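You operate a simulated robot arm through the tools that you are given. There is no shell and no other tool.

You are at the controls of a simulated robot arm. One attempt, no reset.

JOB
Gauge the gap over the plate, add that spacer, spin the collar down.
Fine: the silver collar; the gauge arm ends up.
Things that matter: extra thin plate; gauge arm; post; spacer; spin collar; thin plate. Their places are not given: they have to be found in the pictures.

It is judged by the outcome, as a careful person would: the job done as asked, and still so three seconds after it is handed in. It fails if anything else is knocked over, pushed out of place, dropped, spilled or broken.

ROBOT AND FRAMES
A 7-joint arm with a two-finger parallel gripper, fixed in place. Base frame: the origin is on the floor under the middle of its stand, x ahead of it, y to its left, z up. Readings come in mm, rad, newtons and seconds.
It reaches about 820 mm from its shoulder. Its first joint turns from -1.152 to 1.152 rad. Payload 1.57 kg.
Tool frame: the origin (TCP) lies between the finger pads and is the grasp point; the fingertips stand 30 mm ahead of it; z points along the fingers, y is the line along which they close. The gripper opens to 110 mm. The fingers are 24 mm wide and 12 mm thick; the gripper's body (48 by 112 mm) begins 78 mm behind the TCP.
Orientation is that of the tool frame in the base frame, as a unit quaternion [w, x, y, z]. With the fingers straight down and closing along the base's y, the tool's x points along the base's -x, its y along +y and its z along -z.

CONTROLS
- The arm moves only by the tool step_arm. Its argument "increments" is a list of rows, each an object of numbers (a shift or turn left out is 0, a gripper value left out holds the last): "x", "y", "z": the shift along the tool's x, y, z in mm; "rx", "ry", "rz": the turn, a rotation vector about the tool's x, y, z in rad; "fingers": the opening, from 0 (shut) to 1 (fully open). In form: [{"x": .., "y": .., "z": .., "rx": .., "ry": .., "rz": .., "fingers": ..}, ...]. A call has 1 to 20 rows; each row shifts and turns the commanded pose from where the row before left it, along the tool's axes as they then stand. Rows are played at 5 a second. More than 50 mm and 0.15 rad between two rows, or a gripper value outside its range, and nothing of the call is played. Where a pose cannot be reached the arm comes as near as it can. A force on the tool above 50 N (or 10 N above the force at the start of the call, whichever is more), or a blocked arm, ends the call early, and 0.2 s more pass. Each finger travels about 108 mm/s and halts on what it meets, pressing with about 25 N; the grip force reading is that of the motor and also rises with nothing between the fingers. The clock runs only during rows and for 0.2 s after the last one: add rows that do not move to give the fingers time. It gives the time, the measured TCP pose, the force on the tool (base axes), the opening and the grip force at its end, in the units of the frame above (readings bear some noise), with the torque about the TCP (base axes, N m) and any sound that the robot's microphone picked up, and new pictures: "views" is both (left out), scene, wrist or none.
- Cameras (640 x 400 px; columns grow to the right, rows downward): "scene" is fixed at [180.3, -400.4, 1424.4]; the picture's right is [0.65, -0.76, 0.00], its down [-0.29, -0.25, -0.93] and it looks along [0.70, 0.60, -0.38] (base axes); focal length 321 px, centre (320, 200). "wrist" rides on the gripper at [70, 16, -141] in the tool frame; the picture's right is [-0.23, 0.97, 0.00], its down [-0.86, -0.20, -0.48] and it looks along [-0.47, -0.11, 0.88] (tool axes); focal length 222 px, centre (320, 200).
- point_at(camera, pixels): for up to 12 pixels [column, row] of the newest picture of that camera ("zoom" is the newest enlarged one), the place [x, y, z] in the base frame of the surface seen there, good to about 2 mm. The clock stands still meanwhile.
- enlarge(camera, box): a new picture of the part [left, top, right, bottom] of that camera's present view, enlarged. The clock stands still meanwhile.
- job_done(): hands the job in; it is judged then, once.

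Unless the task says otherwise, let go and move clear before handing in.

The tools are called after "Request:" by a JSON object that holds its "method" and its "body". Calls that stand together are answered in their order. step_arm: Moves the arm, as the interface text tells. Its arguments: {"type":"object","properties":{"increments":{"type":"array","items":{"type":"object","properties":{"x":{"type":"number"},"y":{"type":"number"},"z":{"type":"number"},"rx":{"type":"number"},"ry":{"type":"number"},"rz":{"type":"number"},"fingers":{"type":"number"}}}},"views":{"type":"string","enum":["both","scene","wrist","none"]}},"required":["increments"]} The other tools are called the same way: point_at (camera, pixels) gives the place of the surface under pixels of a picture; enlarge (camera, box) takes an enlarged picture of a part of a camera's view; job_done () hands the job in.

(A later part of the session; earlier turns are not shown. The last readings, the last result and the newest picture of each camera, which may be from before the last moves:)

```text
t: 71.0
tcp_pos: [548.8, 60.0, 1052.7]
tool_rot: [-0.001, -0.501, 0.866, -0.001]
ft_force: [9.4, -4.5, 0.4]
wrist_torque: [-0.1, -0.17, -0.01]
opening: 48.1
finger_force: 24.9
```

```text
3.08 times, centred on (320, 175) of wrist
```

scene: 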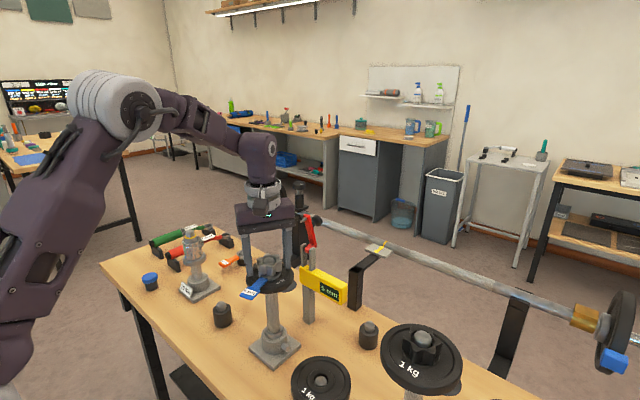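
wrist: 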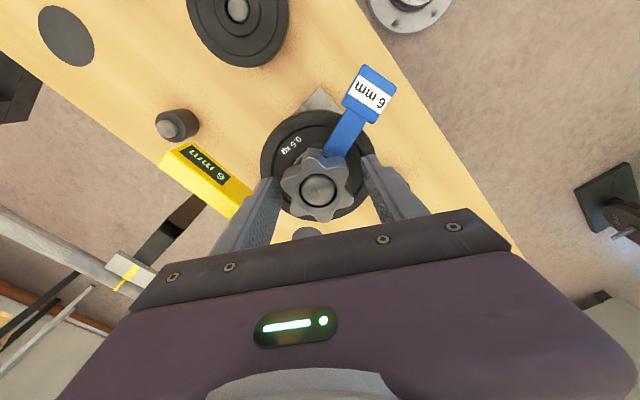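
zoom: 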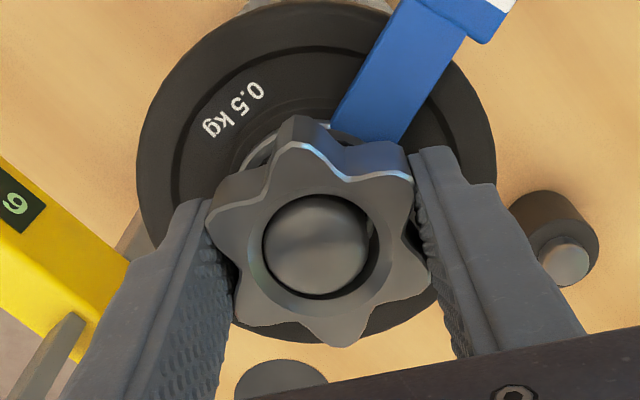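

Gripped, with a lateral force of ~10 N along the closing direction; I'll nudge −0.9 mm in tool y to relieve it, then start a small clockwise turn.

Request:
{"method": "step_arm", "body": {"increments": [{"y": -0.9}, {"rz": 0.1}, {"rz": 0.1}, {"rz": 0.1}], "views": "none"}}

Request:
{"method": "enlarge", "body": {"camera": "wrist", "box": [240, 110, 400, 240]}}

```text
t: 72.0
tcp_pos: [550.1, 60.0, 1052.1]
tool_rot: [0.001, -0.364, 0.931, 0.0]
ft_force: [6.3, -7.9, -0.1]
wrist_torque: [-0.06, -0.45, 0.0]
opening: 48.0
finger_force: 25.2
```

```text
3.08 times, centred on (320, 175) of wrist
```

zoom: 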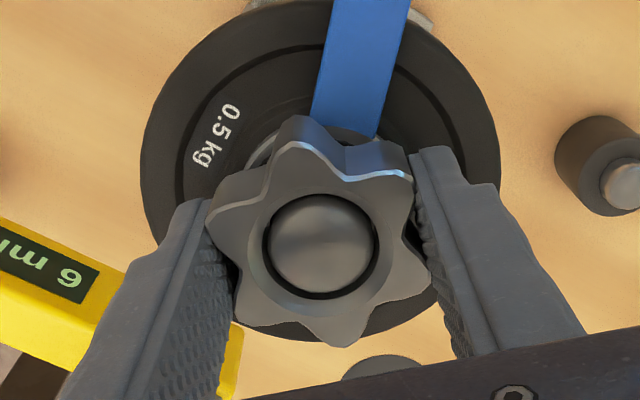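

The collar turns with the hand. Side force still points (+x,−y), so another small nudge, then continue turning clockwise.

Request:
{"method": "step_arm", "body": {"increments": [{"y": -0.9}, {"rz": 0.14}, {"rz": 0.14}, {"rz": 0.14}, {"rz": 0.14}], "views": "none"}}

Request:
{"method": "enlarge", "body": {"camera": "wrist", "box": [240, 110, 400, 240]}}

Request:
{"method": "enlarge", "body": {"camera": "scene", "box": [250, 250, 295, 290]}}

```text
t: 73.2
tcp_pos: [550.0, 60.3, 1052.5]
tool_rot: [-0.001, -0.092, 0.996, 0.001]
ft_force: [-8.2, 1.0, -1.1]
wrist_torque: [0.19, -0.13, -0.04]
opening: 48.3
finger_force: 24.9
```

```text
3.08 times, centred on (320, 175) of wrist
```

zoom: 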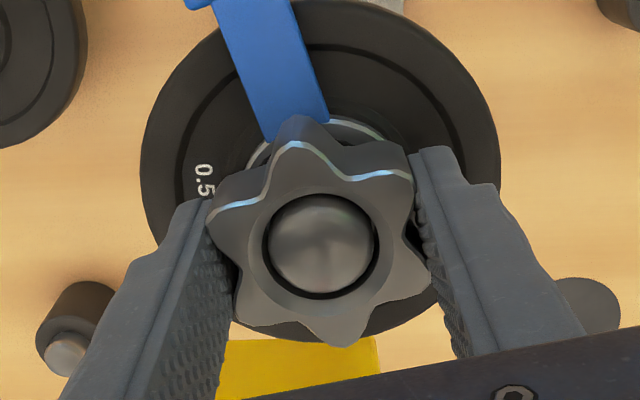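

```text
10.00 times, centred on (272, 270) of scene
```

zoom: 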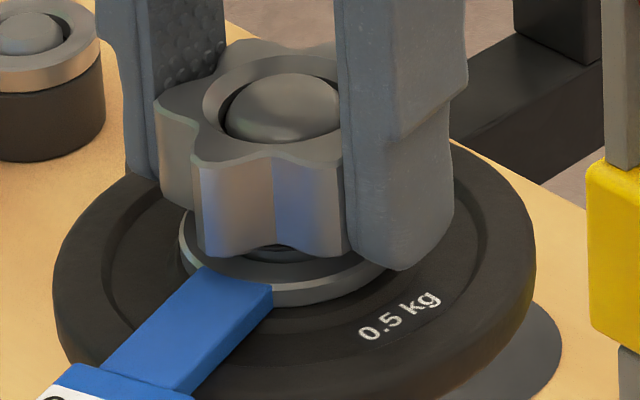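

The collar rotates along. Checking its height now.

Request:
{"method": "point_at", "body": {"camera": "zoom", "pixels": [[240, 155], [165, 105], [185, 90], [290, 150], [280, 100], [265, 120], [225, 250], [290, 250], [200, 245], [240, 290], [300, 290], [235, 262]]}}

```text
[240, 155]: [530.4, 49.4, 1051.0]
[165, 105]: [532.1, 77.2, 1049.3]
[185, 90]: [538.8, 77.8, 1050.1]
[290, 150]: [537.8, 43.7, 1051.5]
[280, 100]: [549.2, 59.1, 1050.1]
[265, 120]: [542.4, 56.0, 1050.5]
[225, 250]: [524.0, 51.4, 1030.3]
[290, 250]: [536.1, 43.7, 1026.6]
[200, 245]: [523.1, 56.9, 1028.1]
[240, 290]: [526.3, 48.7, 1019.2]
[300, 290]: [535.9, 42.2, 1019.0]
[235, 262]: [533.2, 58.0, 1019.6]
```

The collar is still at about z=1050. I'll test with slight downward motion while rotating: relieve the side force, then turn and descend 0.3 mm per row, watching Fz.

Request:
{"method": "step_arm", "body": {"increments": [{"x": 0.7, "z": 0.3}, {"rz": 0.14, "z": 0.3}, {"rz": 0.14, "z": 0.3}, {"rz": 0.14, "z": 0.3}, {"rz": 0.14, "z": 0.3}], "views": "none"}}

Request:
{"method": "enlarge", "body": {"camera": "scene", "box": [250, 250, 295, 290]}}

```text
t: 74.4
tcp_pos: [549.0, 58.6, 1050.9]
tool_rot: [0.0, 0.186, 0.982, 0.001]
ft_force: [-5.1, 13.3, -0.5]
wrist_torque: [0.23, 0.27, 0.02]
opening: 48.2
finger_force: 25.0
```

```text
10.00 times, centred on (272, 270) of scene
```

zoom: 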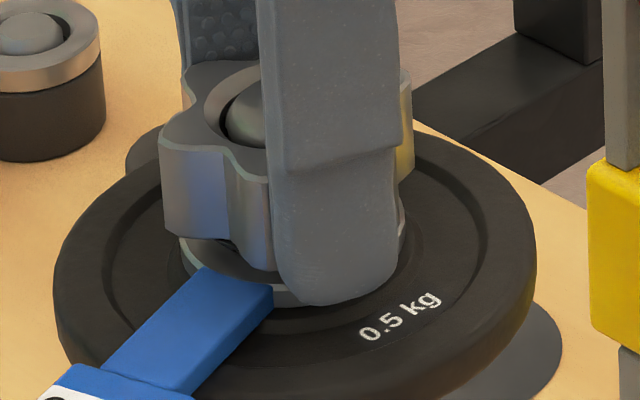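

No axial resistance while turning and lowering 1.5 mm; side force says shift (+x,+y in tool) ~0.8 mm. Continuing the clockwise turn to −60° with slight descent.

Request:
{"method": "step_arm", "body": {"increments": [{"x": 0.8, "y": 0.9}, {"rz": 0.135, "z": 0.3}, {"rz": 0.135, "z": 0.3}, {"rz": 0.135, "z": 0.3}, {"rz": 0.135, "z": 0.3}, {"rz": 0.135, "z": 0.3}], "views": "none"}}

Request:
{"method": "enlarge", "body": {"camera": "scene", "box": [250, 250, 295, 290]}}

Request:
{"method": "enlarge", "body": {"camera": "wrist", "box": [240, 110, 400, 240]}}

```text
t: 75.8
tcp_pos: [549.8, 60.6, 1050.1]
tool_rot: [0.001, 0.501, 0.865, 0.001]
ft_force: [5.9, 10.2, -0.1]
wrist_torque: [0.2, 0.04, 0.03]
opening: 48.2
finger_force: 24.2
```

```text
10.00 times, centred on (272, 270) of scene
```

zoom: 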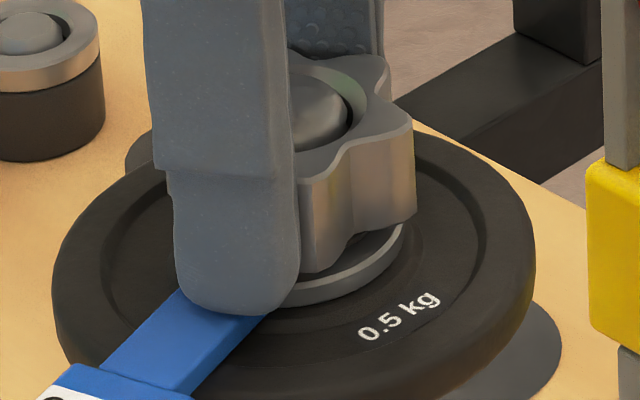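

```text
3.08 times, centred on (320, 175) of wrist
```

zoom: 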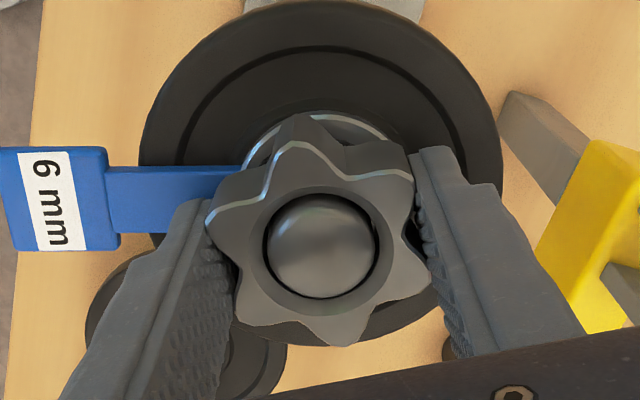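

A 120° clockwise turn is done. I'll measure the collar's top and bottom now to see how much it has descended.

Request:
{"method": "point_at", "body": {"camera": "zoom", "pixels": [[322, 195], [290, 170], [232, 222], [400, 180], [262, 300], [345, 325], [320, 250], [300, 225], [350, 280], [270, 150], [395, 255], [385, 160]]}}

Request:
{"method": "enlarge", "body": {"camera": "scene", "box": [255, 254, 290, 284]}}

```text
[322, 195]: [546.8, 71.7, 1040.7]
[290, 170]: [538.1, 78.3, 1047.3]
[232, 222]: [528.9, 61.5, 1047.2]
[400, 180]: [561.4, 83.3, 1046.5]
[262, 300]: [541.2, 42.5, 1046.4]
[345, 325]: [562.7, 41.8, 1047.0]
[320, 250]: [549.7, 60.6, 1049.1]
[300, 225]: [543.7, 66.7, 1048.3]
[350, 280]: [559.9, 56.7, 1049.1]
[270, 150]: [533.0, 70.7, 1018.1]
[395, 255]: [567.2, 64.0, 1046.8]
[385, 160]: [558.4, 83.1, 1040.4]
```

```text
13.33 times, centred on (272, 269) of scene
```

zoom: 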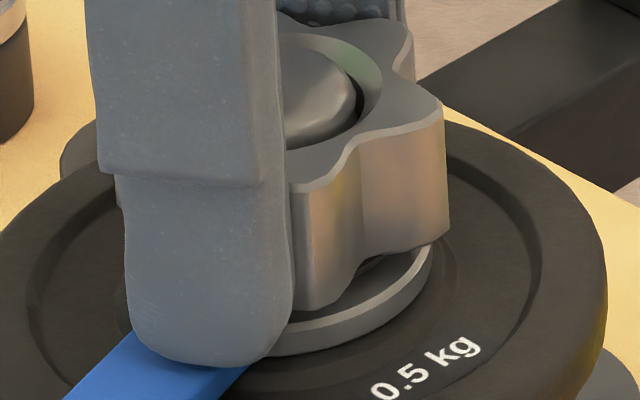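

The collar's top is now ≈1046.9 (was 1050), so it is moving down as it turns; about 4–5 mm remain. I'll release, rotate back 120° counter-clockwise with open fingers (raised a little), and re-grip.

Request:
{"method": "step_arm", "body": {"increments": [{"fingers": 0.55}, {"fingers": 0.62, "z": -2}, {"rz": -0.1496}, {"rz": -0.1496}, {"rz": -0.1496}, {"rz": -0.1496}, {"rz": -0.1496}, {"rz": -0.1496}, {"rz": -0.1496}, {"rz": -0.1496}, {"rz": -0.1496}, {"rz": -0.1496}, {"rz": -0.1496}, {"rz": -0.1496}, {"rz": -0.1496}, {"rz": -0.1496}, {}], "views": "wrist"}}

Request:
{"method": "enlarge", "body": {"camera": "scene", "box": [255, 254, 290, 284]}}

Request:
{"method": "enlarge", "body": {"camera": "wrist", "box": [240, 110, 400, 240]}}

```text
t: 79.4
tcp_pos: [548.7, 59.5, 1051.6]
tool_rot: [0.0, -0.502, 0.865, 0.0]
ft_force: [-0.3, -0.4, 0.6]
wrist_torque: [0.01, 0.0, 0.0]
opening: 68.4
finger_force: 0.0
```

wrist: 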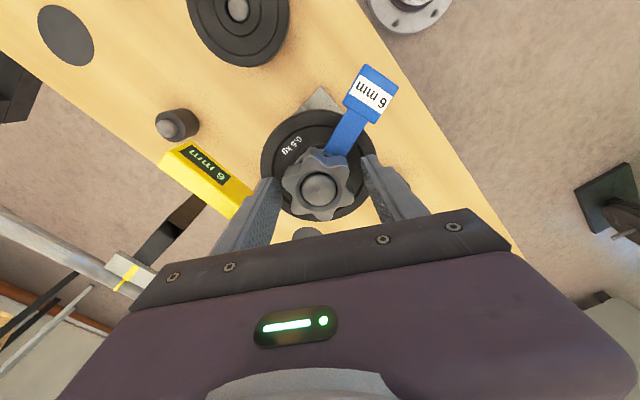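

```text
13.33 times, centred on (272, 269) of scene
```

zoom: 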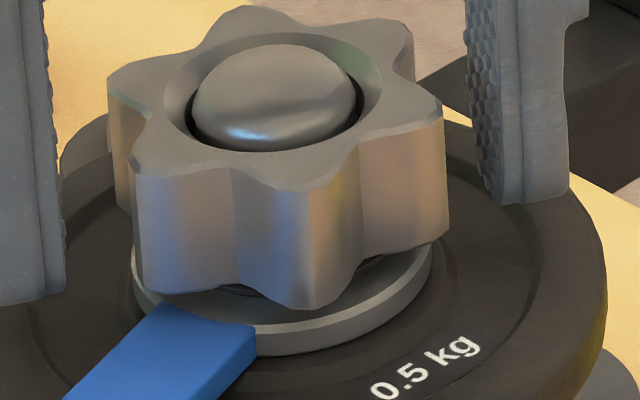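

```text
3.08 times, centred on (320, 175) of wrist
```

zoom: 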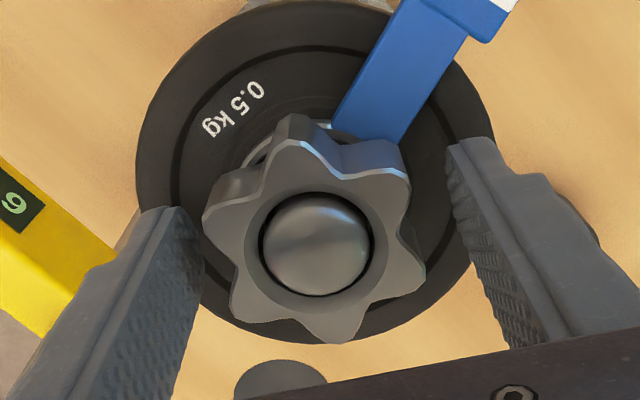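

The collar stays where it was left, so the thread holds. Measuring its centre before re-gripping.

Request:
{"method": "point_at", "body": {"camera": "zoom", "pixels": [[292, 148], [212, 212], [400, 182], [418, 282], [335, 335], [240, 312], [315, 245], [280, 245], [350, 245], [300, 185], [255, 270], [385, 260]]}}

```text
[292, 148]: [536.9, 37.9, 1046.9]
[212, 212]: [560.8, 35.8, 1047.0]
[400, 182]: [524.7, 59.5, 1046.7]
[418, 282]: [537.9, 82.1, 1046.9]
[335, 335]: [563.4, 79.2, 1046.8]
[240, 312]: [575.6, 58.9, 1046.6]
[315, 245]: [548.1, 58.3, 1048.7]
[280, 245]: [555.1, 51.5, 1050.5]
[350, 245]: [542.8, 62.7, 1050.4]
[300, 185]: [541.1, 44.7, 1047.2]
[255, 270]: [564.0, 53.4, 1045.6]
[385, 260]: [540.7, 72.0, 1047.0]
```

Centre (549.9,58.9), top 1046.8. I'll raise the hand 2.5 mm, centre it, re-grip and turn another 120° clockwise while descending 0.2 mm per row.

Request:
{"method": "step_arm", "body": {"increments": [{"y": -1.0, "z": -2.5}, {"fingers": 0.5}, {"fingers": 0.42}, {"fingers": 0.3}, {}], "views": "none"}}

```text
t: 80.6
tcp_pos: [549.4, 60.0, 1053.1]
tool_rot: [0.0, -0.5, 0.866, 0.0]
ft_force: [1.3, -1.1, -0.3]
wrist_torque: [-0.03, 0.05, 0.01]
opening: 48.3
finger_force: 24.9
```

Gripped with almost no side force. Turning clockwise in two halves.

Request:
{"method": "step_arm", "body": {"increments": [{"rz": 0.1496, "z": 0.2}, {"rz": 0.1496, "z": 0.2}, {"rz": 0.1496, "z": 0.2}, {"rz": 0.1496, "z": 0.2}, {"rz": 0.1496, "z": 0.2}, {"rz": 0.1496, "z": 0.2}, {"rz": 0.1496, "z": 0.2}], "views": "none"}}

Request:
{"method": "enlarge", "body": {"camera": "wrist", "box": [240, 110, 400, 240]}}

Request:
{"method": "point_at", "body": {"camera": "zoom", "pixels": [[292, 148], [218, 205], [400, 182], [418, 282], [335, 335], [240, 312], [315, 245], [295, 155], [405, 185]]}}

```text
t: 82.2
tcp_pos: [549.5, 60.4, 1053.2]
tool_rot: [-0.001, 0.001, 1.0, 0.001]
ft_force: [-10.4, 1.1, 0.4]
wrist_torque: [-0.1, 0.1, 0.0]
opening: 48.1
finger_force: 24.8
```

```text
3.08 times, centred on (320, 175) of wrist
```

zoom: 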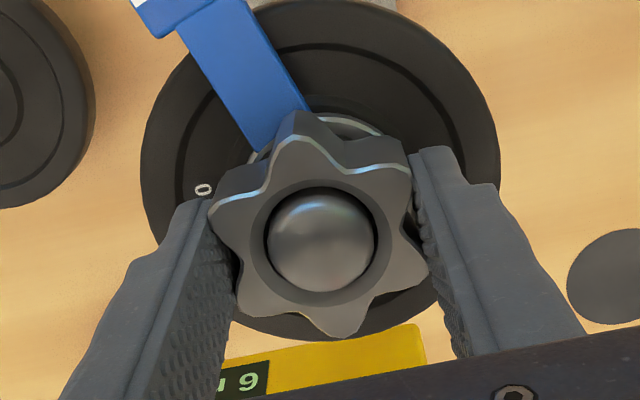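

```text
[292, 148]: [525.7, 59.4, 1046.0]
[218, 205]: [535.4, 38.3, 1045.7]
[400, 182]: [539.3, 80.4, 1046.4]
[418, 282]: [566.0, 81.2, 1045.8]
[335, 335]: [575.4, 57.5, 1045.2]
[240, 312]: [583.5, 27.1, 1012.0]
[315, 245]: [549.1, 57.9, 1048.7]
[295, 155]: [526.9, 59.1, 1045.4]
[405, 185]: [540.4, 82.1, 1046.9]
```

It dropped about another millimetre in 60° (top ≈1045.8). Relieving the −x side force and continuing the next 60°.

Request:
{"method": "step_arm", "body": {"increments": [{"x": 0.8}, {"rz": 0.1496, "z": 0.2}, {"rz": 0.1496, "z": 0.2}, {"rz": 0.1496, "z": 0.2}, {"rz": 0.1496, "z": 0.2}, {"rz": 0.1496, "z": 0.2}, {"rz": 0.1496, "z": 0.2}, {"rz": 0.1496, "z": 0.2}], "views": "none"}}

Request:
{"method": "enlarge", "body": {"camera": "wrist", "box": [240, 110, 400, 240]}}

Request:
{"method": "point_at", "body": {"camera": "zoom", "pixels": [[292, 148], [218, 205], [400, 182], [418, 282], [335, 330], [295, 155], [405, 185], [300, 175], [270, 300]]}}

```text
t: 84.0
tcp_pos: [548.0, 60.7, 1052.2]
tool_rot: [0.001, 0.502, 0.865, 0.001]
ft_force: [6.8, 11.2, 4.8]
wrist_torque: [0.18, -0.01, 0.02]
opening: 48.0
finger_force: 25.4
```

```text
3.08 times, centred on (320, 175) of wrist
```

zoom: 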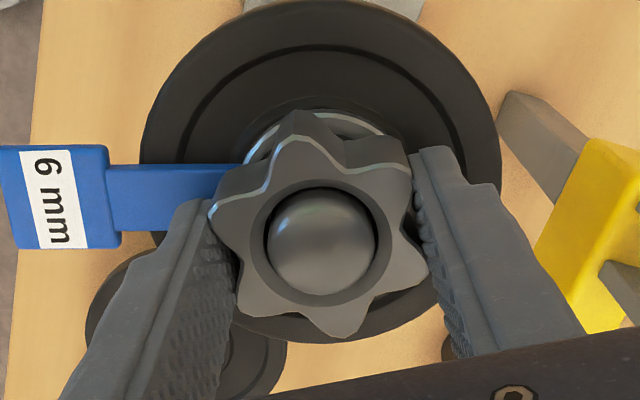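

```text
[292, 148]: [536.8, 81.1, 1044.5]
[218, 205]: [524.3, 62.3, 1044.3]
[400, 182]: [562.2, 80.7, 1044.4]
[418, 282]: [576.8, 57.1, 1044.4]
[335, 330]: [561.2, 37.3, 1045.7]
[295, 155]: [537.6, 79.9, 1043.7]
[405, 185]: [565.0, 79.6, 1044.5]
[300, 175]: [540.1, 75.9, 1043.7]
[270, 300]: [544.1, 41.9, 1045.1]
```

Top now 1044.4: it descends ~2.4 mm per 120°, leaving about 2 mm. Releasing and rotating back for another stroke.

Request:
{"method": "step_arm", "body": {"increments": [{"fingers": 0.55}, {"fingers": 0.62, "z": -2}, {"rz": -0.1496}, {"rz": -0.1496}, {"rz": -0.1496}, {"rz": -0.1496}, {"rz": -0.1496}, {"rz": -0.1496}, {"rz": -0.1496}, {"rz": -0.1496}, {"rz": -0.1496}, {"rz": -0.1496}, {"rz": -0.1496}, {"rz": -0.1496}, {"rz": -0.1496}, {"rz": -0.1496}, {}], "views": "none"}}

Request:
{"method": "enlarge", "body": {"camera": "scene", "box": [255, 254, 290, 284]}}

Request:
{"method": "point_at", "body": {"camera": "zoom", "pixels": [[160, 165], [310, 180], [420, 110], [180, 280], [310, 300], [220, 292], [160, 310], [230, 315], [340, 320], [250, 20], [250, 300], [400, 280]]}}

```text
t: 87.6
tcp_pos: [549.1, 59.4, 1053.9]
tool_rot: [0.001, -0.5, 0.866, 0.0]
ft_force: [-0.3, 0.1, 0.4]
wrist_torque: [-0.01, 0.02, 0.01]
opening: 68.4
finger_force: 0.1
```

```text
13.33 times, centred on (272, 269) of scene
```

zoom: 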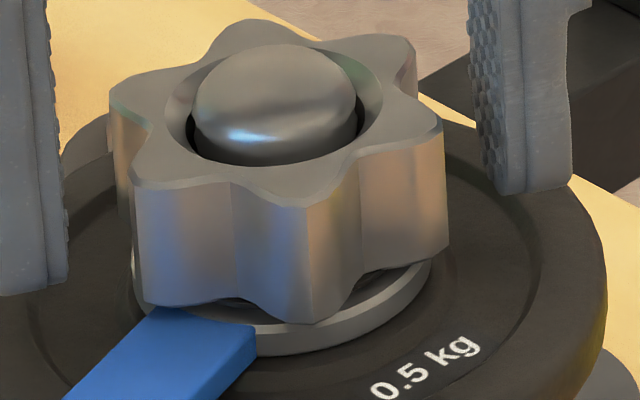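

```text
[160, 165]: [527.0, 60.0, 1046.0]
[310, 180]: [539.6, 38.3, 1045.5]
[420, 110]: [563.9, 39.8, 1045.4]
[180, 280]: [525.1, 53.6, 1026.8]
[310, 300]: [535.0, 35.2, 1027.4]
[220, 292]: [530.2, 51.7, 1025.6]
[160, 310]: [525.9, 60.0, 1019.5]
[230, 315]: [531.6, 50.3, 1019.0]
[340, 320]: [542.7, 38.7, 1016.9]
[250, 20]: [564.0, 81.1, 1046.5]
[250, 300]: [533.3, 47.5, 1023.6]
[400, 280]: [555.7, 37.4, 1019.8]
```

The collar is still ~3 mm above the spacer. Re-gripping and turning another 120°.

Request:
{"method": "step_arm", "body": {"increments": [{"y": -0.5, "fingers": 0.5}, {"fingers": 0.42}, {"fingers": 0.3}, {}, {"rz": 0.1496, "z": 0.18}, {"rz": 0.1496, "z": 0.18}, {"rz": 0.1496, "z": 0.18}, {"rz": 0.1496, "z": 0.18}, {"rz": 0.1496, "z": 0.18}, {"rz": 0.1496, "z": 0.18}, {"rz": 0.1496, "z": 0.18}], "views": "none"}}

```text
t: 90.0
tcp_pos: [549.1, 61.2, 1052.5]
tool_rot: [0.0, 0.003, 1.0, 0.002]
ft_force: [-2.6, 3.6, -0.8]
wrist_torque: [-0.01, -0.06, 0.01]
opening: 48.0
finger_force: 24.9
```

Request:
{"method": "step_arm", "body": {"increments": [{"x": 0.4}, {"rz": 0.1496, "z": 0.18}, {"rz": 0.1496, "z": 0.18}, {"rz": 0.1496, "z": 0.18}, {"rz": 0.1496, "z": 0.18}, {"rz": 0.1496, "z": 0.18}, {"rz": 0.1496, "z": 0.15}, {"rz": 0.1496, "z": 0.1}], "views": "none"}}

Request:
{"method": "enlarge", "body": {"camera": "wrist", "box": [240, 110, 400, 240]}}

Request:
{"method": "point_at", "body": {"camera": "zoom", "pixels": [[292, 148], [218, 205], [400, 182], [418, 282], [335, 330], [295, 155], [405, 185], [300, 175], [270, 300]]}}

Request:
{"method": "enlarge", "body": {"camera": "scene", "box": [255, 254, 290, 284]}}

```text
t: 91.8
tcp_pos: [548.9, 61.2, 1051.5]
tool_rot: [0.0, 0.502, 0.865, 0.001]
ft_force: [8.0, 15.7, 0.9]
wrist_torque: [0.31, -0.08, -0.05]
opening: 48.2
finger_force: 24.9
```

```text
3.08 times, centred on (320, 175) of wrist
```

zoom: 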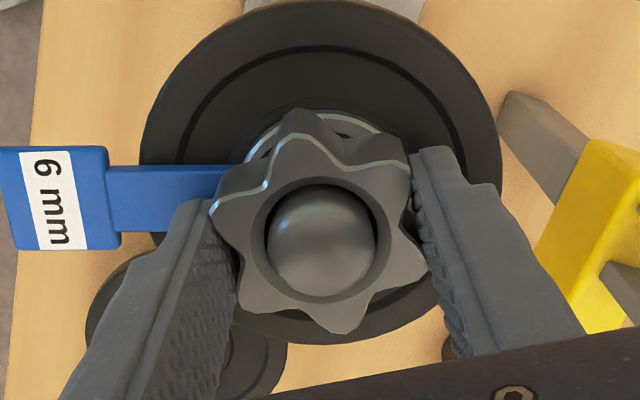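

```text
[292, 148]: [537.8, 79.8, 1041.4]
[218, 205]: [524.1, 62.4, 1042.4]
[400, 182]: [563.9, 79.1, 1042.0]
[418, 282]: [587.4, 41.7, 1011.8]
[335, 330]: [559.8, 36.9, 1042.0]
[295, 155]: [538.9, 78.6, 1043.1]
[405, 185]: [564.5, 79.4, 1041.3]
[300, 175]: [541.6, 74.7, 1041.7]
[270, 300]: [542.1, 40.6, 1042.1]
```

```text
13.33 times, centred on (272, 269) of scene
```

zoom: 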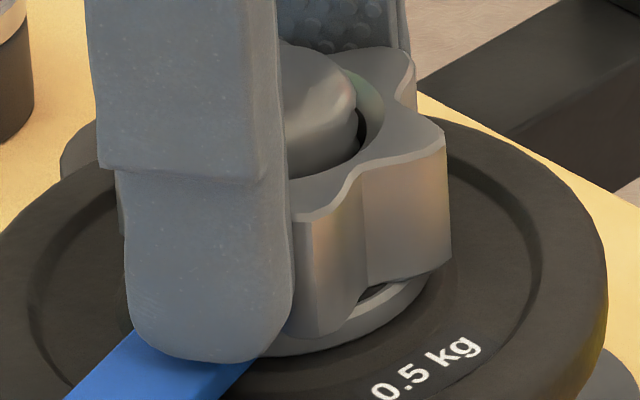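

Top ≈1042, bottom close to the spacer now. One more stroke: release, rotate back, re-grip, and turn until it tightens (watching the torque about z).

Request:
{"method": "step_arm", "body": {"increments": [{"fingers": 0.55}, {"fingers": 0.62, "z": -2}, {"rz": -0.1496}, {"rz": -0.1496}, {"rz": -0.1496}, {"rz": -0.1496}, {"rz": -0.1496}, {"rz": -0.1496}, {"rz": -0.1496}, {"rz": -0.1496}, {"rz": -0.1496}, {"rz": -0.1496}, {"rz": -0.1496}, {"rz": -0.1496}, {"rz": -0.1496}, {"rz": -0.1496}, {}], "views": "none"}}

Request:
{"method": "enlarge", "body": {"camera": "scene", "box": [255, 254, 290, 284]}}

Request:
{"method": "enlarge", "body": {"camera": "wrist", "box": [240, 110, 400, 240]}}

Request:
{"method": "point_at", "body": {"camera": "zoom", "pixels": [[292, 148], [212, 212], [400, 182], [418, 282], [335, 330], [240, 312], [300, 185], [255, 270], [385, 260]]}}

```text
t: 95.4
tcp_pos: [548.9, 57.9, 1054.0]
tool_rot: [0.0, -0.501, 0.866, 0.0]
ft_force: [0.2, 0.8, 0.0]
wrist_torque: [0.01, 0.0, 0.0]
opening: 68.2
finger_force: 0.1
```

```text
13.33 times, centred on (272, 269) of scene
```

zoom: 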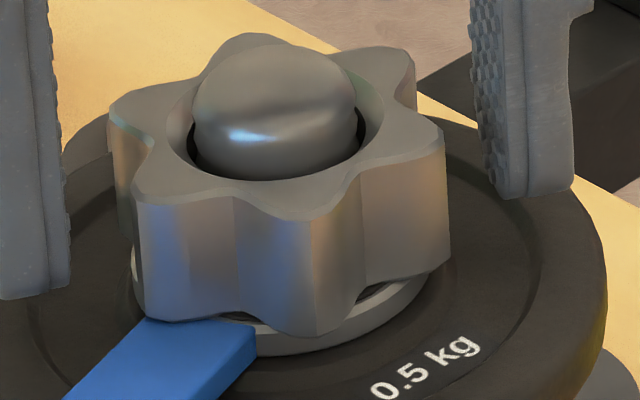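

```text
3.08 times, centred on (320, 175) of wrist
```

zoom: 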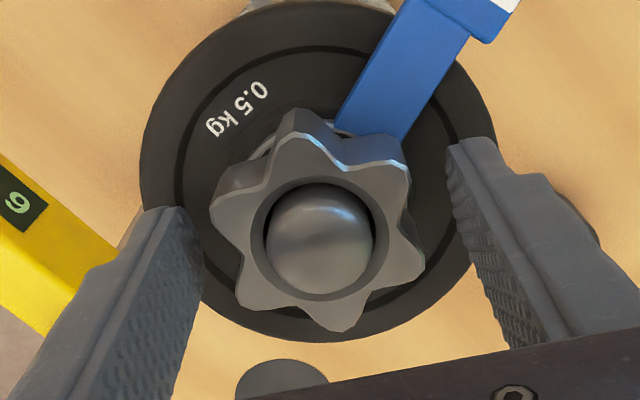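

```text
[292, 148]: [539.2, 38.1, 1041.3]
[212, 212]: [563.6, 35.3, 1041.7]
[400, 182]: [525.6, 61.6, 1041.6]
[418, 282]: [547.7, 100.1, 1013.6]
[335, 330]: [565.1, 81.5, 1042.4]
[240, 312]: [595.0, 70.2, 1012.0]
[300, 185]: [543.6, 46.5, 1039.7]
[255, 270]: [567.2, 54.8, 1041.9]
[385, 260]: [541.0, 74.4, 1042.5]
```

About 1 mm gap left; the hand has drifted ~1.4 mm off-centre, so I'll correct that, re-grip and turn again.

Request:
{"method": "step_arm", "body": {"increments": [{"x": -1.3}, {"fingers": 0.5}, {"fingers": 0.42}, {"fingers": 0.3}, {}, {"rz": 0.1496, "z": 0.15}, {"rz": 0.1496, "z": 0.15}, {"rz": 0.1496, "z": 0.15}, {"rz": 0.1496, "z": 0.15}], "views": "none"}}

```text
t: 97.4
tcp_pos: [551.1, 60.1, 1051.9]
tool_rot: [0.001, -0.221, 0.975, -0.001]
ft_force: [8.6, -2.4, 0.4]
wrist_torque: [-0.15, -0.15, 0.02]
opening: 48.2
finger_force: 25.1
```

Request:
{"method": "step_arm", "body": {"increments": [{"rz": 0.1496, "z": 0.15}, {"rz": 0.1496, "z": 0.15}, {"rz": 0.1496, "z": 0.15}], "views": "none"}}

Request:
{"method": "enlarge", "body": {"camera": "scene", "box": [255, 254, 290, 284]}}

Request:
{"method": "enlarge", "body": {"camera": "wrist", "box": [240, 110, 400, 240]}}

Request:
{"method": "point_at", "body": {"camera": "zoom", "pixels": [[292, 148], [218, 205], [400, 182], [418, 275], [335, 325], [295, 155], [300, 175], [270, 295]]}}

```text
t: 98.2
tcp_pos: [549.5, 59.7, 1053.1]
tool_rot: [0.001, 0.002, 1.0, 0.0]
ft_force: [9.2, -6.8, 5.7]
wrist_torque: [-0.3, -0.1, 0.05]
opening: 48.1
finger_force: 24.6
```

```text
13.33 times, centred on (272, 269) of scene
```

zoom: 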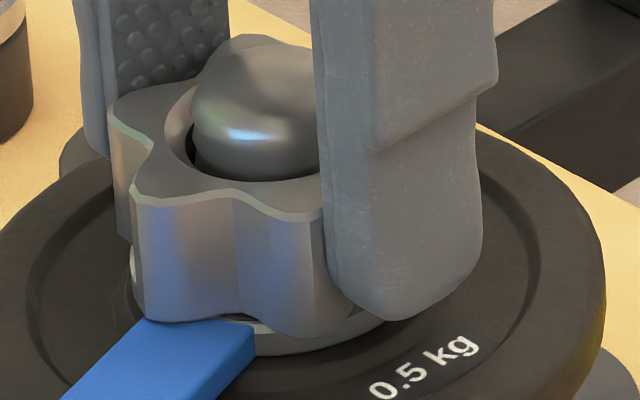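

```text
3.08 times, centred on (320, 175) of wrist
```

zoom: 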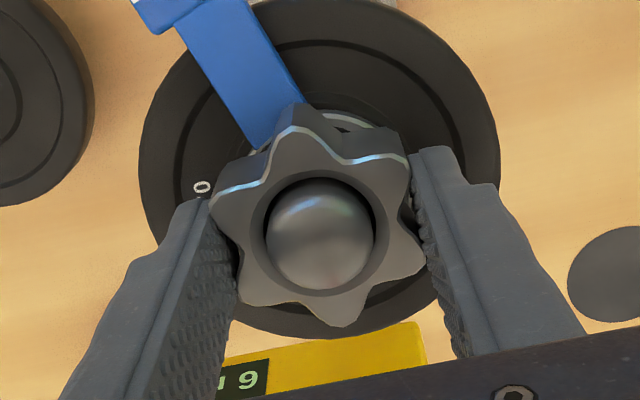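

```text
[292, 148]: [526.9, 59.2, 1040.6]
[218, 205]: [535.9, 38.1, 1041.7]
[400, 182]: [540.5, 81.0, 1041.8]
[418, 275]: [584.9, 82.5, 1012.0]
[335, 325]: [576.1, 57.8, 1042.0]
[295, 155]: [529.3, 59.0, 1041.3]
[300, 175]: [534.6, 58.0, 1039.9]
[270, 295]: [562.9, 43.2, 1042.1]
```

Fz rose to 5.7 N and it barely dropped further, so it is close to seating. Continuing to turn without descending to feel for tightening.

Request:
{"method": "step_arm", "body": {"increments": [{"x": -0.7, "y": -0.3}, {"rz": 0.1496}, {"rz": 0.1496}, {"rz": 0.1496}, {"rz": 0.1496}], "views": "none"}}

Request:
{"method": "enlarge", "body": {"camera": "wrist", "box": [240, 110, 400, 240]}}

Request:
{"method": "point_at", "body": {"camera": "zoom", "pixels": [[292, 148], [218, 205], [400, 182], [335, 325], [295, 155], [300, 175], [270, 295], [390, 260]]}}

```text
t: 99.4
tcp_pos: [550.7, 60.0, 1052.1]
tool_rot: [-0.001, 0.296, 0.955, 0.0]
ft_force: [1.5, -3.7, 7.4]
wrist_torque: [-0.17, -0.18, 0.31]
opening: 48.2
finger_force: 24.6
```

```text
3.08 times, centred on (320, 175) of wrist
```

zoom: 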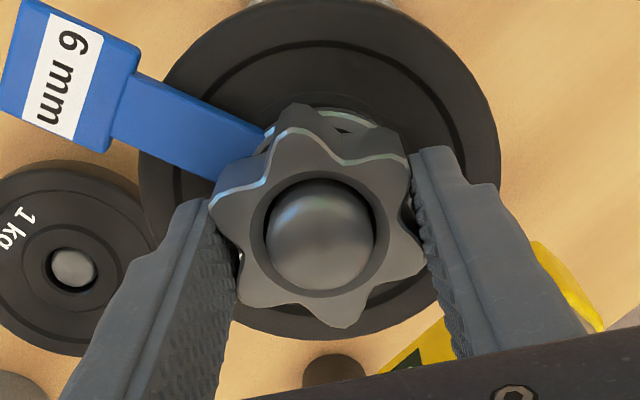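

```text
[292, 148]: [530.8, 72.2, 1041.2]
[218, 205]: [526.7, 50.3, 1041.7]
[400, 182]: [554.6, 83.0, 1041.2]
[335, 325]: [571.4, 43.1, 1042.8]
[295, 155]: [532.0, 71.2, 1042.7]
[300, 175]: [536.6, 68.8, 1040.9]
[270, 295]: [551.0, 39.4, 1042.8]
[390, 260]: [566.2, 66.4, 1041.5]
```

Torque about z rose to 0.31 Nm — it's starting to tighten. A few more degrees.

Request:
{"method": "step_arm", "body": {"increments": [{"rz": 0.12}, {"rz": 0.12}, {}], "views": "none"}}

Request:
{"method": "enlarge", "body": {"camera": "wrist", "box": [240, 110, 400, 240]}}

Request:
{"method": "enlarge", "body": {"camera": "scene", "box": [255, 254, 290, 284]}}

```text
t: 100.2
tcp_pos: [549.4, 59.7, 1051.5]
tool_rot: [0.0, 0.408, 0.913, -0.001]
ft_force: [2.6, -3.5, -0.7]
wrist_torque: [-0.05, -0.09, 0.0]
opening: 47.9
finger_force: 24.9
```

```text
3.08 times, centred on (320, 175) of wrist
```

zoom: 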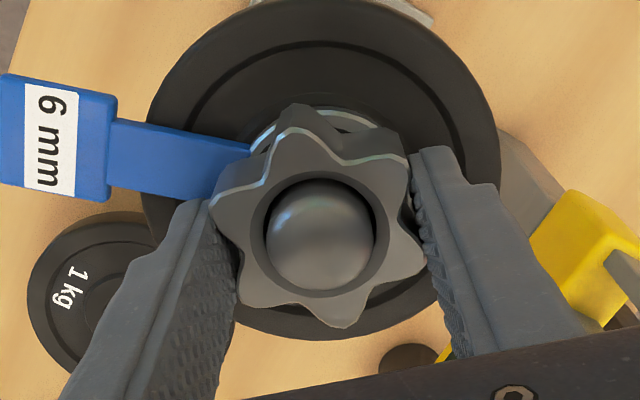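

```text
13.33 times, centred on (272, 269) of scene
```

zoom: 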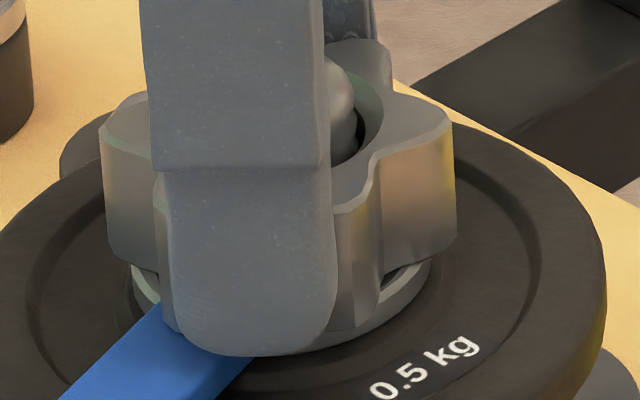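

Torque eased again, so it isn't tight yet. Finishing the stroke to −60° and checking height.

Request:
{"method": "step_arm", "body": {"increments": [{"rz": 0.1}, {"rz": 0.107}, {}], "views": "none"}}

Request:
{"method": "enlarge", "body": {"camera": "wrist", "box": [240, 110, 400, 240]}}

Request:
{"method": "point_at", "body": {"camera": "zoom", "pixels": [[292, 148], [218, 205], [400, 182], [335, 325], [295, 155], [300, 175], [270, 295], [390, 260]]}}

```text
t: 101.0
tcp_pos: [550.3, 58.8, 1053.1]
tool_rot: [0.0, 0.501, 0.866, 0.0]
ft_force: [-1.0, -3.6, 3.6]
wrist_torque: [0.05, 0.21, 0.04]
opening: 48.4
finger_force: 24.9
```

```text
3.08 times, centred on (320, 175) of wrist
```

zoom: 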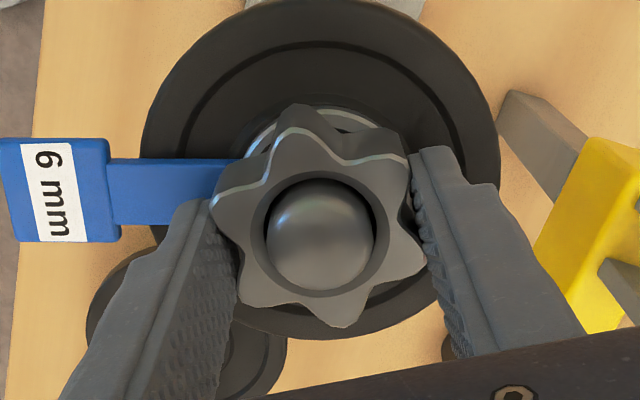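

```text
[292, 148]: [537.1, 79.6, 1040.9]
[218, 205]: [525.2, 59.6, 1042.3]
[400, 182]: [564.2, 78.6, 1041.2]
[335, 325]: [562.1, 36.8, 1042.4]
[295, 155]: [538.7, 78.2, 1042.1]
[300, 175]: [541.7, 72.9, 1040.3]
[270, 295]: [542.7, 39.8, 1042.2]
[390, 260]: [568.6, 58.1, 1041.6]
```

The collar top is ≈1041.7; with its total height of ≈22.3 mm its underside should be at ≈1019.4, i.e. right at the spacer top. I'll release and turn the hand away to look closely at the interface.

Request:
{"method": "step_arm", "body": {"increments": [{"fingers": 0.55}, {"fingers": 0.62, "z": -2}, {"rz": -0.1496}, {"rz": -0.1496}, {"rz": -0.1496}, {"rz": -0.1496}, {"rz": -0.1496}, {"rz": -0.1496}, {"rz": -0.1496}, {"rz": -0.1496}, {"rz": -0.1496}, {"rz": -0.1496}, {"rz": -0.1496}, {"rz": -0.1496}, {"rz": -0.1496}, {"rz": -0.1496}, {}], "views": "none"}}

Request:
{"method": "enlarge", "body": {"camera": "scene", "box": [258, 260, 286, 282]}}

Request:
{"method": "point_at", "body": {"camera": "zoom", "pixels": [[150, 280], [200, 290], [300, 320], [350, 330], [400, 290], [470, 270], [150, 350], [330, 350], [430, 310], [250, 325], [200, 150], [330, 160]]}}

```text
t: 104.6
tcp_pos: [550.8, 59.8, 1055.0]
tool_rot: [0.0, -0.501, 0.866, 0.0]
ft_force: [-0.3, 0.3, 0.0]
wrist_torque: [-0.03, -0.01, 0.0]
opening: 68.3
finger_force: 0.1
```

```text
16.00 times, centred on (272, 271) of scene
```

zoom: 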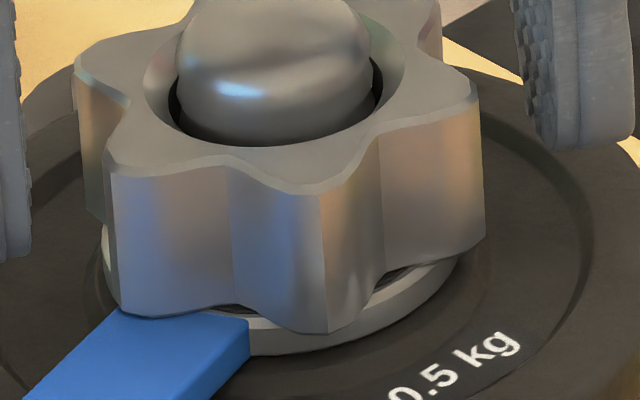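

```text
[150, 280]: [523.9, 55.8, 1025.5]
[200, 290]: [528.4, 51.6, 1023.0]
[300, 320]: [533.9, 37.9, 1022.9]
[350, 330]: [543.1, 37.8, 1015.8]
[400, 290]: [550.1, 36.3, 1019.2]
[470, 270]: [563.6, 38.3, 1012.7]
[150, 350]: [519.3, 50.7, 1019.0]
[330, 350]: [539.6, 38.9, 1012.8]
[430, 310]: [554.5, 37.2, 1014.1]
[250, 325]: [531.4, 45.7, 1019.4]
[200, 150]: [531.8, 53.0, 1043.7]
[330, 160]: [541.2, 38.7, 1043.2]
```

Measuring the handle's top plane (same plane as the spacer) and the collar's top in the same wrist view, to get a consistent relative gap.

Request:
{"method": "enlarge", "body": {"camera": "wrist", "box": [240, 60, 420, 240]}}

Request:
{"method": "point_at", "body": {"camera": "wrist", "pixels": [[348, 135], [342, 145], [352, 128], [360, 118], [372, 100], [378, 88], [310, 158], [287, 178], [345, 170], [325, 215], [300, 170], [340, 200]]}}

```text
2.22 times, centred on (330, 150) of wrist
```

zoom: 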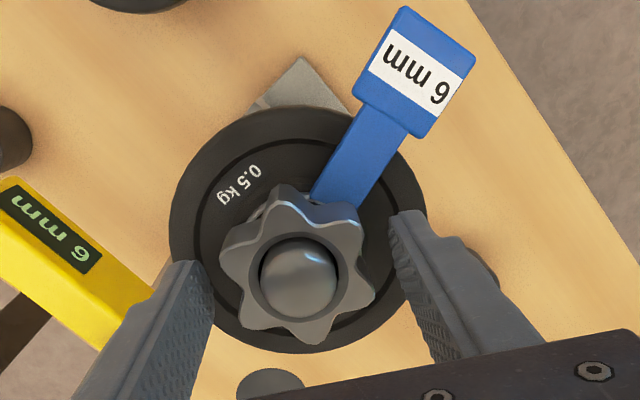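

```text
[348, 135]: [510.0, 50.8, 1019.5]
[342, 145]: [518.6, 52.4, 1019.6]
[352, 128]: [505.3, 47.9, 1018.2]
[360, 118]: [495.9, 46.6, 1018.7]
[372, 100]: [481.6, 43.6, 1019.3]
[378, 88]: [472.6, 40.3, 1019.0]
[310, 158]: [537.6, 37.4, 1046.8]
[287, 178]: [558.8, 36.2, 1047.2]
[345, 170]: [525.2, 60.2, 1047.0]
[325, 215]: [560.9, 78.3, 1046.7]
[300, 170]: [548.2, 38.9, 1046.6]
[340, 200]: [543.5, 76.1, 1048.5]
```

Those raw wrist values came from an older picture; I'll use the fresh zoom instead.

Request:
{"method": "point_at", "body": {"camera": "zoom", "pixels": [[285, 195], [225, 245], [355, 222], [370, 290], [320, 335], [250, 322], [240, 265], [355, 265], [345, 160], [375, 120], [330, 185], [410, 80]]}}

```text
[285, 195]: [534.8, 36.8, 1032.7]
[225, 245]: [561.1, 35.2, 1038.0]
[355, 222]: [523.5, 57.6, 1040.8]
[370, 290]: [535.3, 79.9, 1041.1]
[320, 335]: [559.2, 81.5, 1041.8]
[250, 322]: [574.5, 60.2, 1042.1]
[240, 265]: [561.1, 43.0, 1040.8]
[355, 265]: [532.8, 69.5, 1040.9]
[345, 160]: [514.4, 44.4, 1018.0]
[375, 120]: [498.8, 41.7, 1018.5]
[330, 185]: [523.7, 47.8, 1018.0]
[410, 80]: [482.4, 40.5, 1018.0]
```

Collar top minus spacer top is now ≈23 mm vs collar height ≈22.3, and the spacer handle has shifted a couple of degrees, so the collar is just touching. One more tightening stroke, monitoring torque in small stages.

Request:
{"method": "step_arm", "body": {"increments": [{"z": 2}, {"fingers": 0.5}, {"fingers": 0.42}, {"fingers": 0.3}, {}, {"rz": 0.12, "z": 0.1}, {"rz": 0.12, "z": 0.1}, {"rz": 0.12, "z": 0.1}], "views": "none"}}

```text
t: 106.4
tcp_pos: [550.5, 58.9, 1052.9]
tool_rot: [0.002, -0.336, 0.942, 0.0]
ft_force: [-2.8, -2.1, 11.3]
wrist_torque: [-0.06, 0.17, 0.47]
opening: 48.1
finger_force: 24.6
```

Torque about z is now 0.47 Nm and Fz 11 N — it is tightening. Continuing the turn a little more.

Request:
{"method": "step_arm", "body": {"increments": [{"rz": 0.12}, {"rz": 0.12}], "views": "none"}}

Request:
{"method": "enlarge", "body": {"camera": "wrist", "box": [240, 60, 420, 240]}}

```text
t: 107.0
tcp_pos: [552.0, 60.9, 1052.3]
tool_rot: [0.001, -0.221, 0.975, 0.0]
ft_force: [2.0, -2.3, 12.3]
wrist_torque: [-0.2, -0.04, 0.52]
opening: 48.4
finger_force: 24.8
```

```text
2.22 times, centred on (330, 150) of wrist
```

zoom: 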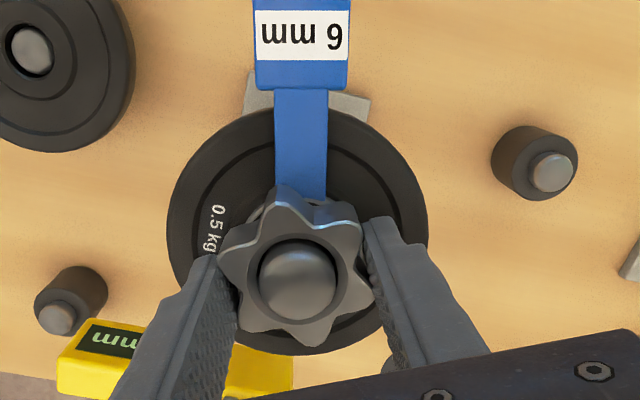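

Torque 0.52 Nm, Fz 12 N. Turning further in stages to see whether it keeps tightening.

Request:
{"method": "step_arm", "body": {"increments": [{"rz": 0.12}, {"rz": 0.12}, {"rz": 0.12}, {"rz": 0.12}], "views": "none"}}

Request:
{"method": "enlarge", "body": {"camera": "wrist", "box": [240, 60, 420, 240]}}

Request:
{"method": "enlarge", "body": {"camera": "scene", "box": [240, 245, 300, 295]}}

```text
t: 108.0
tcp_pos: [550.7, 60.9, 1051.8]
tool_rot: [0.0, 0.018, 1.0, 0.0]
ft_force: [-0.7, -5.7, 3.6]
wrist_torque: [-0.06, 0.07, 0.54]
opening: 49.5
finger_force: 25.4
```

```text
2.22 times, centred on (330, 150) of wrist
```

zoom: 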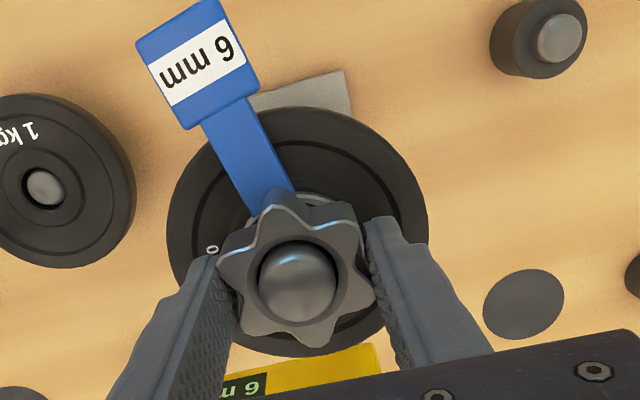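

```text
8.00 times, centred on (270, 270) of scene
```

zoom: 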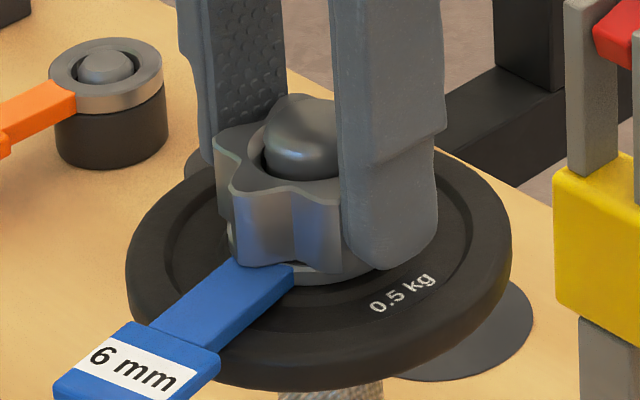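

The opening grew to 49.5 mm at 0.54 Nm: the collar has stopped turning and the lobes are starting to work against the pads — it's tight. One small extra nudge to confirm.

Request:
{"method": "step_arm", "body": {"increments": [{"rz": 0.06}, {"rz": 0.06}], "views": "none"}}

Request:
{"method": "enlarge", "body": {"camera": "wrist", "box": [240, 60, 420, 240]}}

Request:
{"method": "point_at", "body": {"camera": "zoom", "pixels": [[225, 258], [350, 225], [365, 295], [300, 335], [250, 320], [275, 215], [265, 160], [235, 120], [260, 180], [200, 75]]}}

```text
t: 108.6
tcp_pos: [549.6, 60.2, 1051.6]
tool_rot: [-0.001, 0.078, 0.997, 0.001]
ft_force: [-0.7, -4.7, -0.4]
wrist_torque: [-0.17, 0.2, 0.46]
opening: 49.3
finger_force: 25.1
```

```text
2.22 times, centred on (330, 150) of wrist
```

zoom: 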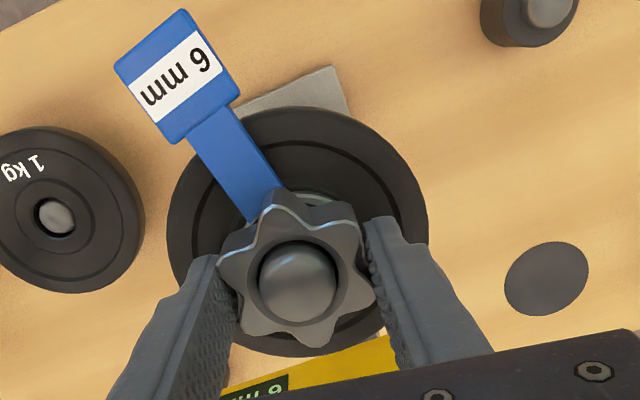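

```text
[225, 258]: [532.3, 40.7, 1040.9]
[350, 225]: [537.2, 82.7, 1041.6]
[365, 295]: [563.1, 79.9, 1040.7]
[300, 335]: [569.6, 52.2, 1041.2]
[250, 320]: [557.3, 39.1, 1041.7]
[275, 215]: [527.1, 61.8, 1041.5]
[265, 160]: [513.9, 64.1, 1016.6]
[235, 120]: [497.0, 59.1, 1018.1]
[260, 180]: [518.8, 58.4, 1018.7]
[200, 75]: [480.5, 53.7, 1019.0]
```

With no hand pressure (Fz≈0) the torque is still ≈0.46 Nm, so the collar is clamped on the spacer, finger-tight. Releasing and rising straight up.

Request:
{"method": "step_arm", "body": {"increments": [{"fingers": 0.52}, {"fingers": 0.65}, {}, {"z": -20}, {"z": -30}, {"z": -30}, {}]}}

Request:
{"method": "enlarge", "body": {"camera": "scene", "box": [240, 245, 300, 295]}}

Request:
{"method": "enlarge", "body": {"camera": "scene", "box": [256, 256, 288, 282]}}

```text
t: 110.2
tcp_pos: [549.0, 60.5, 1132.4]
tool_rot: [0.0, 0.076, 0.997, 0.001]
ft_force: [0.2, -0.2, -1.3]
wrist_torque: [0.01, -0.02, 0.03]
opening: 71.7
finger_force: 0.0
```

scene: 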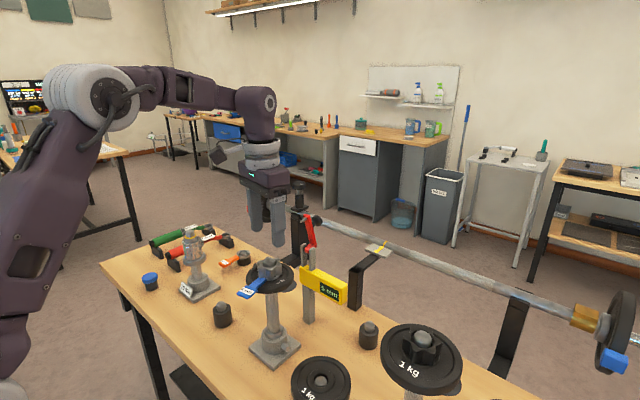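
wrist: 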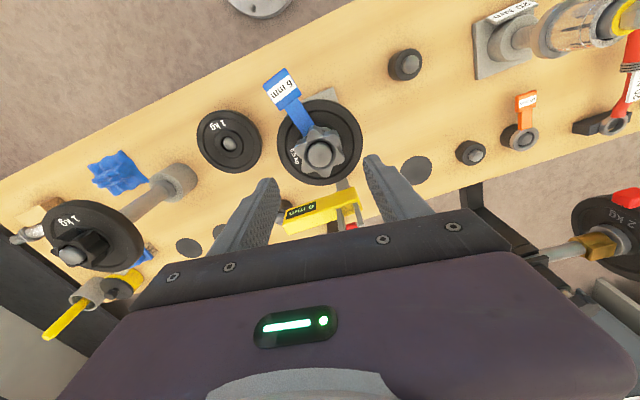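

```text
8.00 times, centred on (270, 270) of scene
```

zoom: 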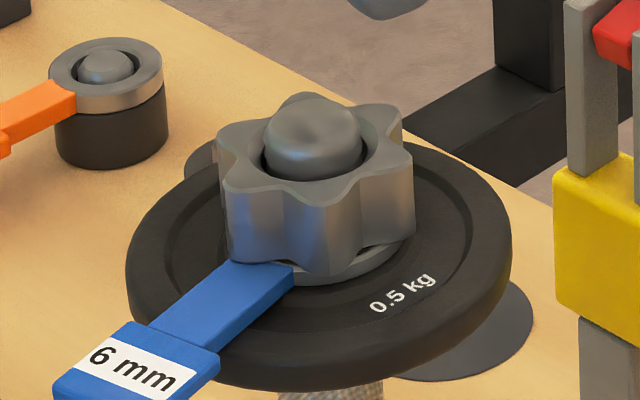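

```text
15.38 times, centred on (272, 269) of scene
```

zoom: 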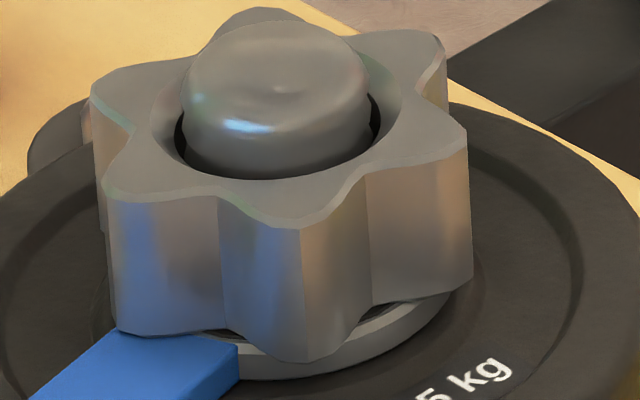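

The collar sits on the spacer with the blue handle protruding. Measuring heights once more with the scene camera for consistency.

Request:
{"method": "point_at", "body": {"camera": "zoom", "pixels": [[150, 180], [290, 212], [400, 155], [115, 95], [440, 130], [410, 45], [150, 355], [200, 350], [300, 370], [420, 320], [230, 325], [430, 300]]}}

```text
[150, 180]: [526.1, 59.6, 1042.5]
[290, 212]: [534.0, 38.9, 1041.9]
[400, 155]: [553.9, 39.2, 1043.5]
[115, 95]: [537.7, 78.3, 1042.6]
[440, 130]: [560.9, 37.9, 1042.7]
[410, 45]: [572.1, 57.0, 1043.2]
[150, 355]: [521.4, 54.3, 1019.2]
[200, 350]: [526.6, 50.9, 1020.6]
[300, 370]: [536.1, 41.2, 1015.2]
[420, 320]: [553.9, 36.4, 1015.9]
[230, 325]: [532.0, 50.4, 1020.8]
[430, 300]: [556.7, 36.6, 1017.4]
```

Scene heights give top 1042.7 and spacer 1019.2 — near contact but within measurement noise of a ~1 mm gap. I'll do one more confirming tightening stroke: turn back, re-grip, press lightly and turn clockwise.

Request:
{"method": "step_arm", "body": {"increments": [{"rz": -0.142}, {"rz": -0.142}, {"rz": -0.142}, {"rz": -0.142}, {"rz": -0.142}, {"rz": -0.142}, {"rz": -0.142}, {"rz": -0.142}, {"z": 30}, {"z": 30}, {"z": 16}, {}], "views": "wrist"}}

Request:
{"method": "enlarge", "body": {"camera": "wrist", "box": [240, 60, 420, 240]}}

Request:
{"method": "point_at", "body": {"camera": "zoom", "pixels": [[300, 200], [235, 240], [360, 230], [370, 295], [315, 335], [250, 310], [350, 160], [380, 110]]}}

```text
t: 112.8
tcp_pos: [550.3, 61.5, 1056.1]
tool_rot: [0.0, -0.472, 0.882, 0.0]
ft_force: [-0.8, -0.4, -0.6]
wrist_torque: [-0.01, 0.01, -0.02]
opening: 71.4
finger_force: 0.1
```

wrist: 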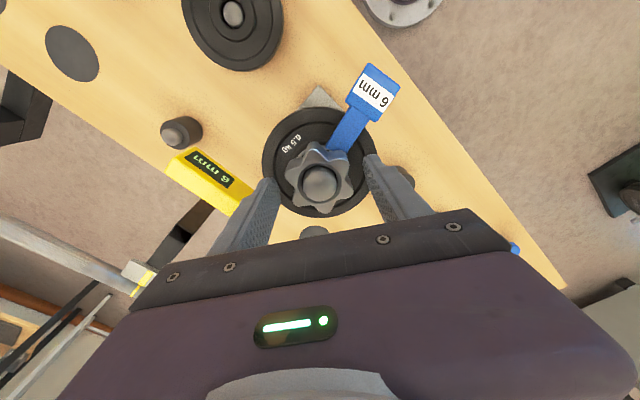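

```text
2.22 times, centred on (330, 150) of wrist
```

zoom: 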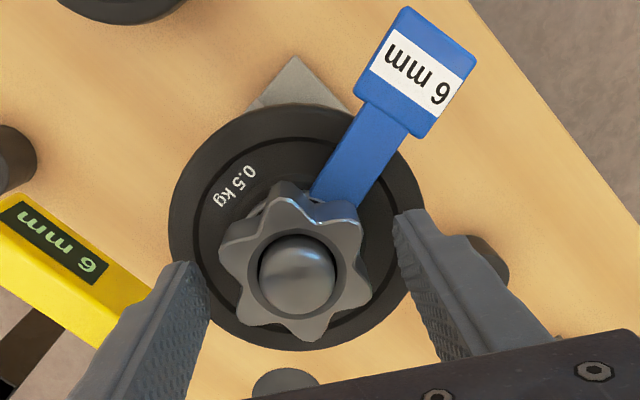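

```text
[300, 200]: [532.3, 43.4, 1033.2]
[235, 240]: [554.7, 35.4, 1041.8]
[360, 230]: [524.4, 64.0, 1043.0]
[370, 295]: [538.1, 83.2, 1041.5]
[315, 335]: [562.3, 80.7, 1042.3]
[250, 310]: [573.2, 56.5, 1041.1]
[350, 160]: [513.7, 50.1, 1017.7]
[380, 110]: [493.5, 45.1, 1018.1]
```

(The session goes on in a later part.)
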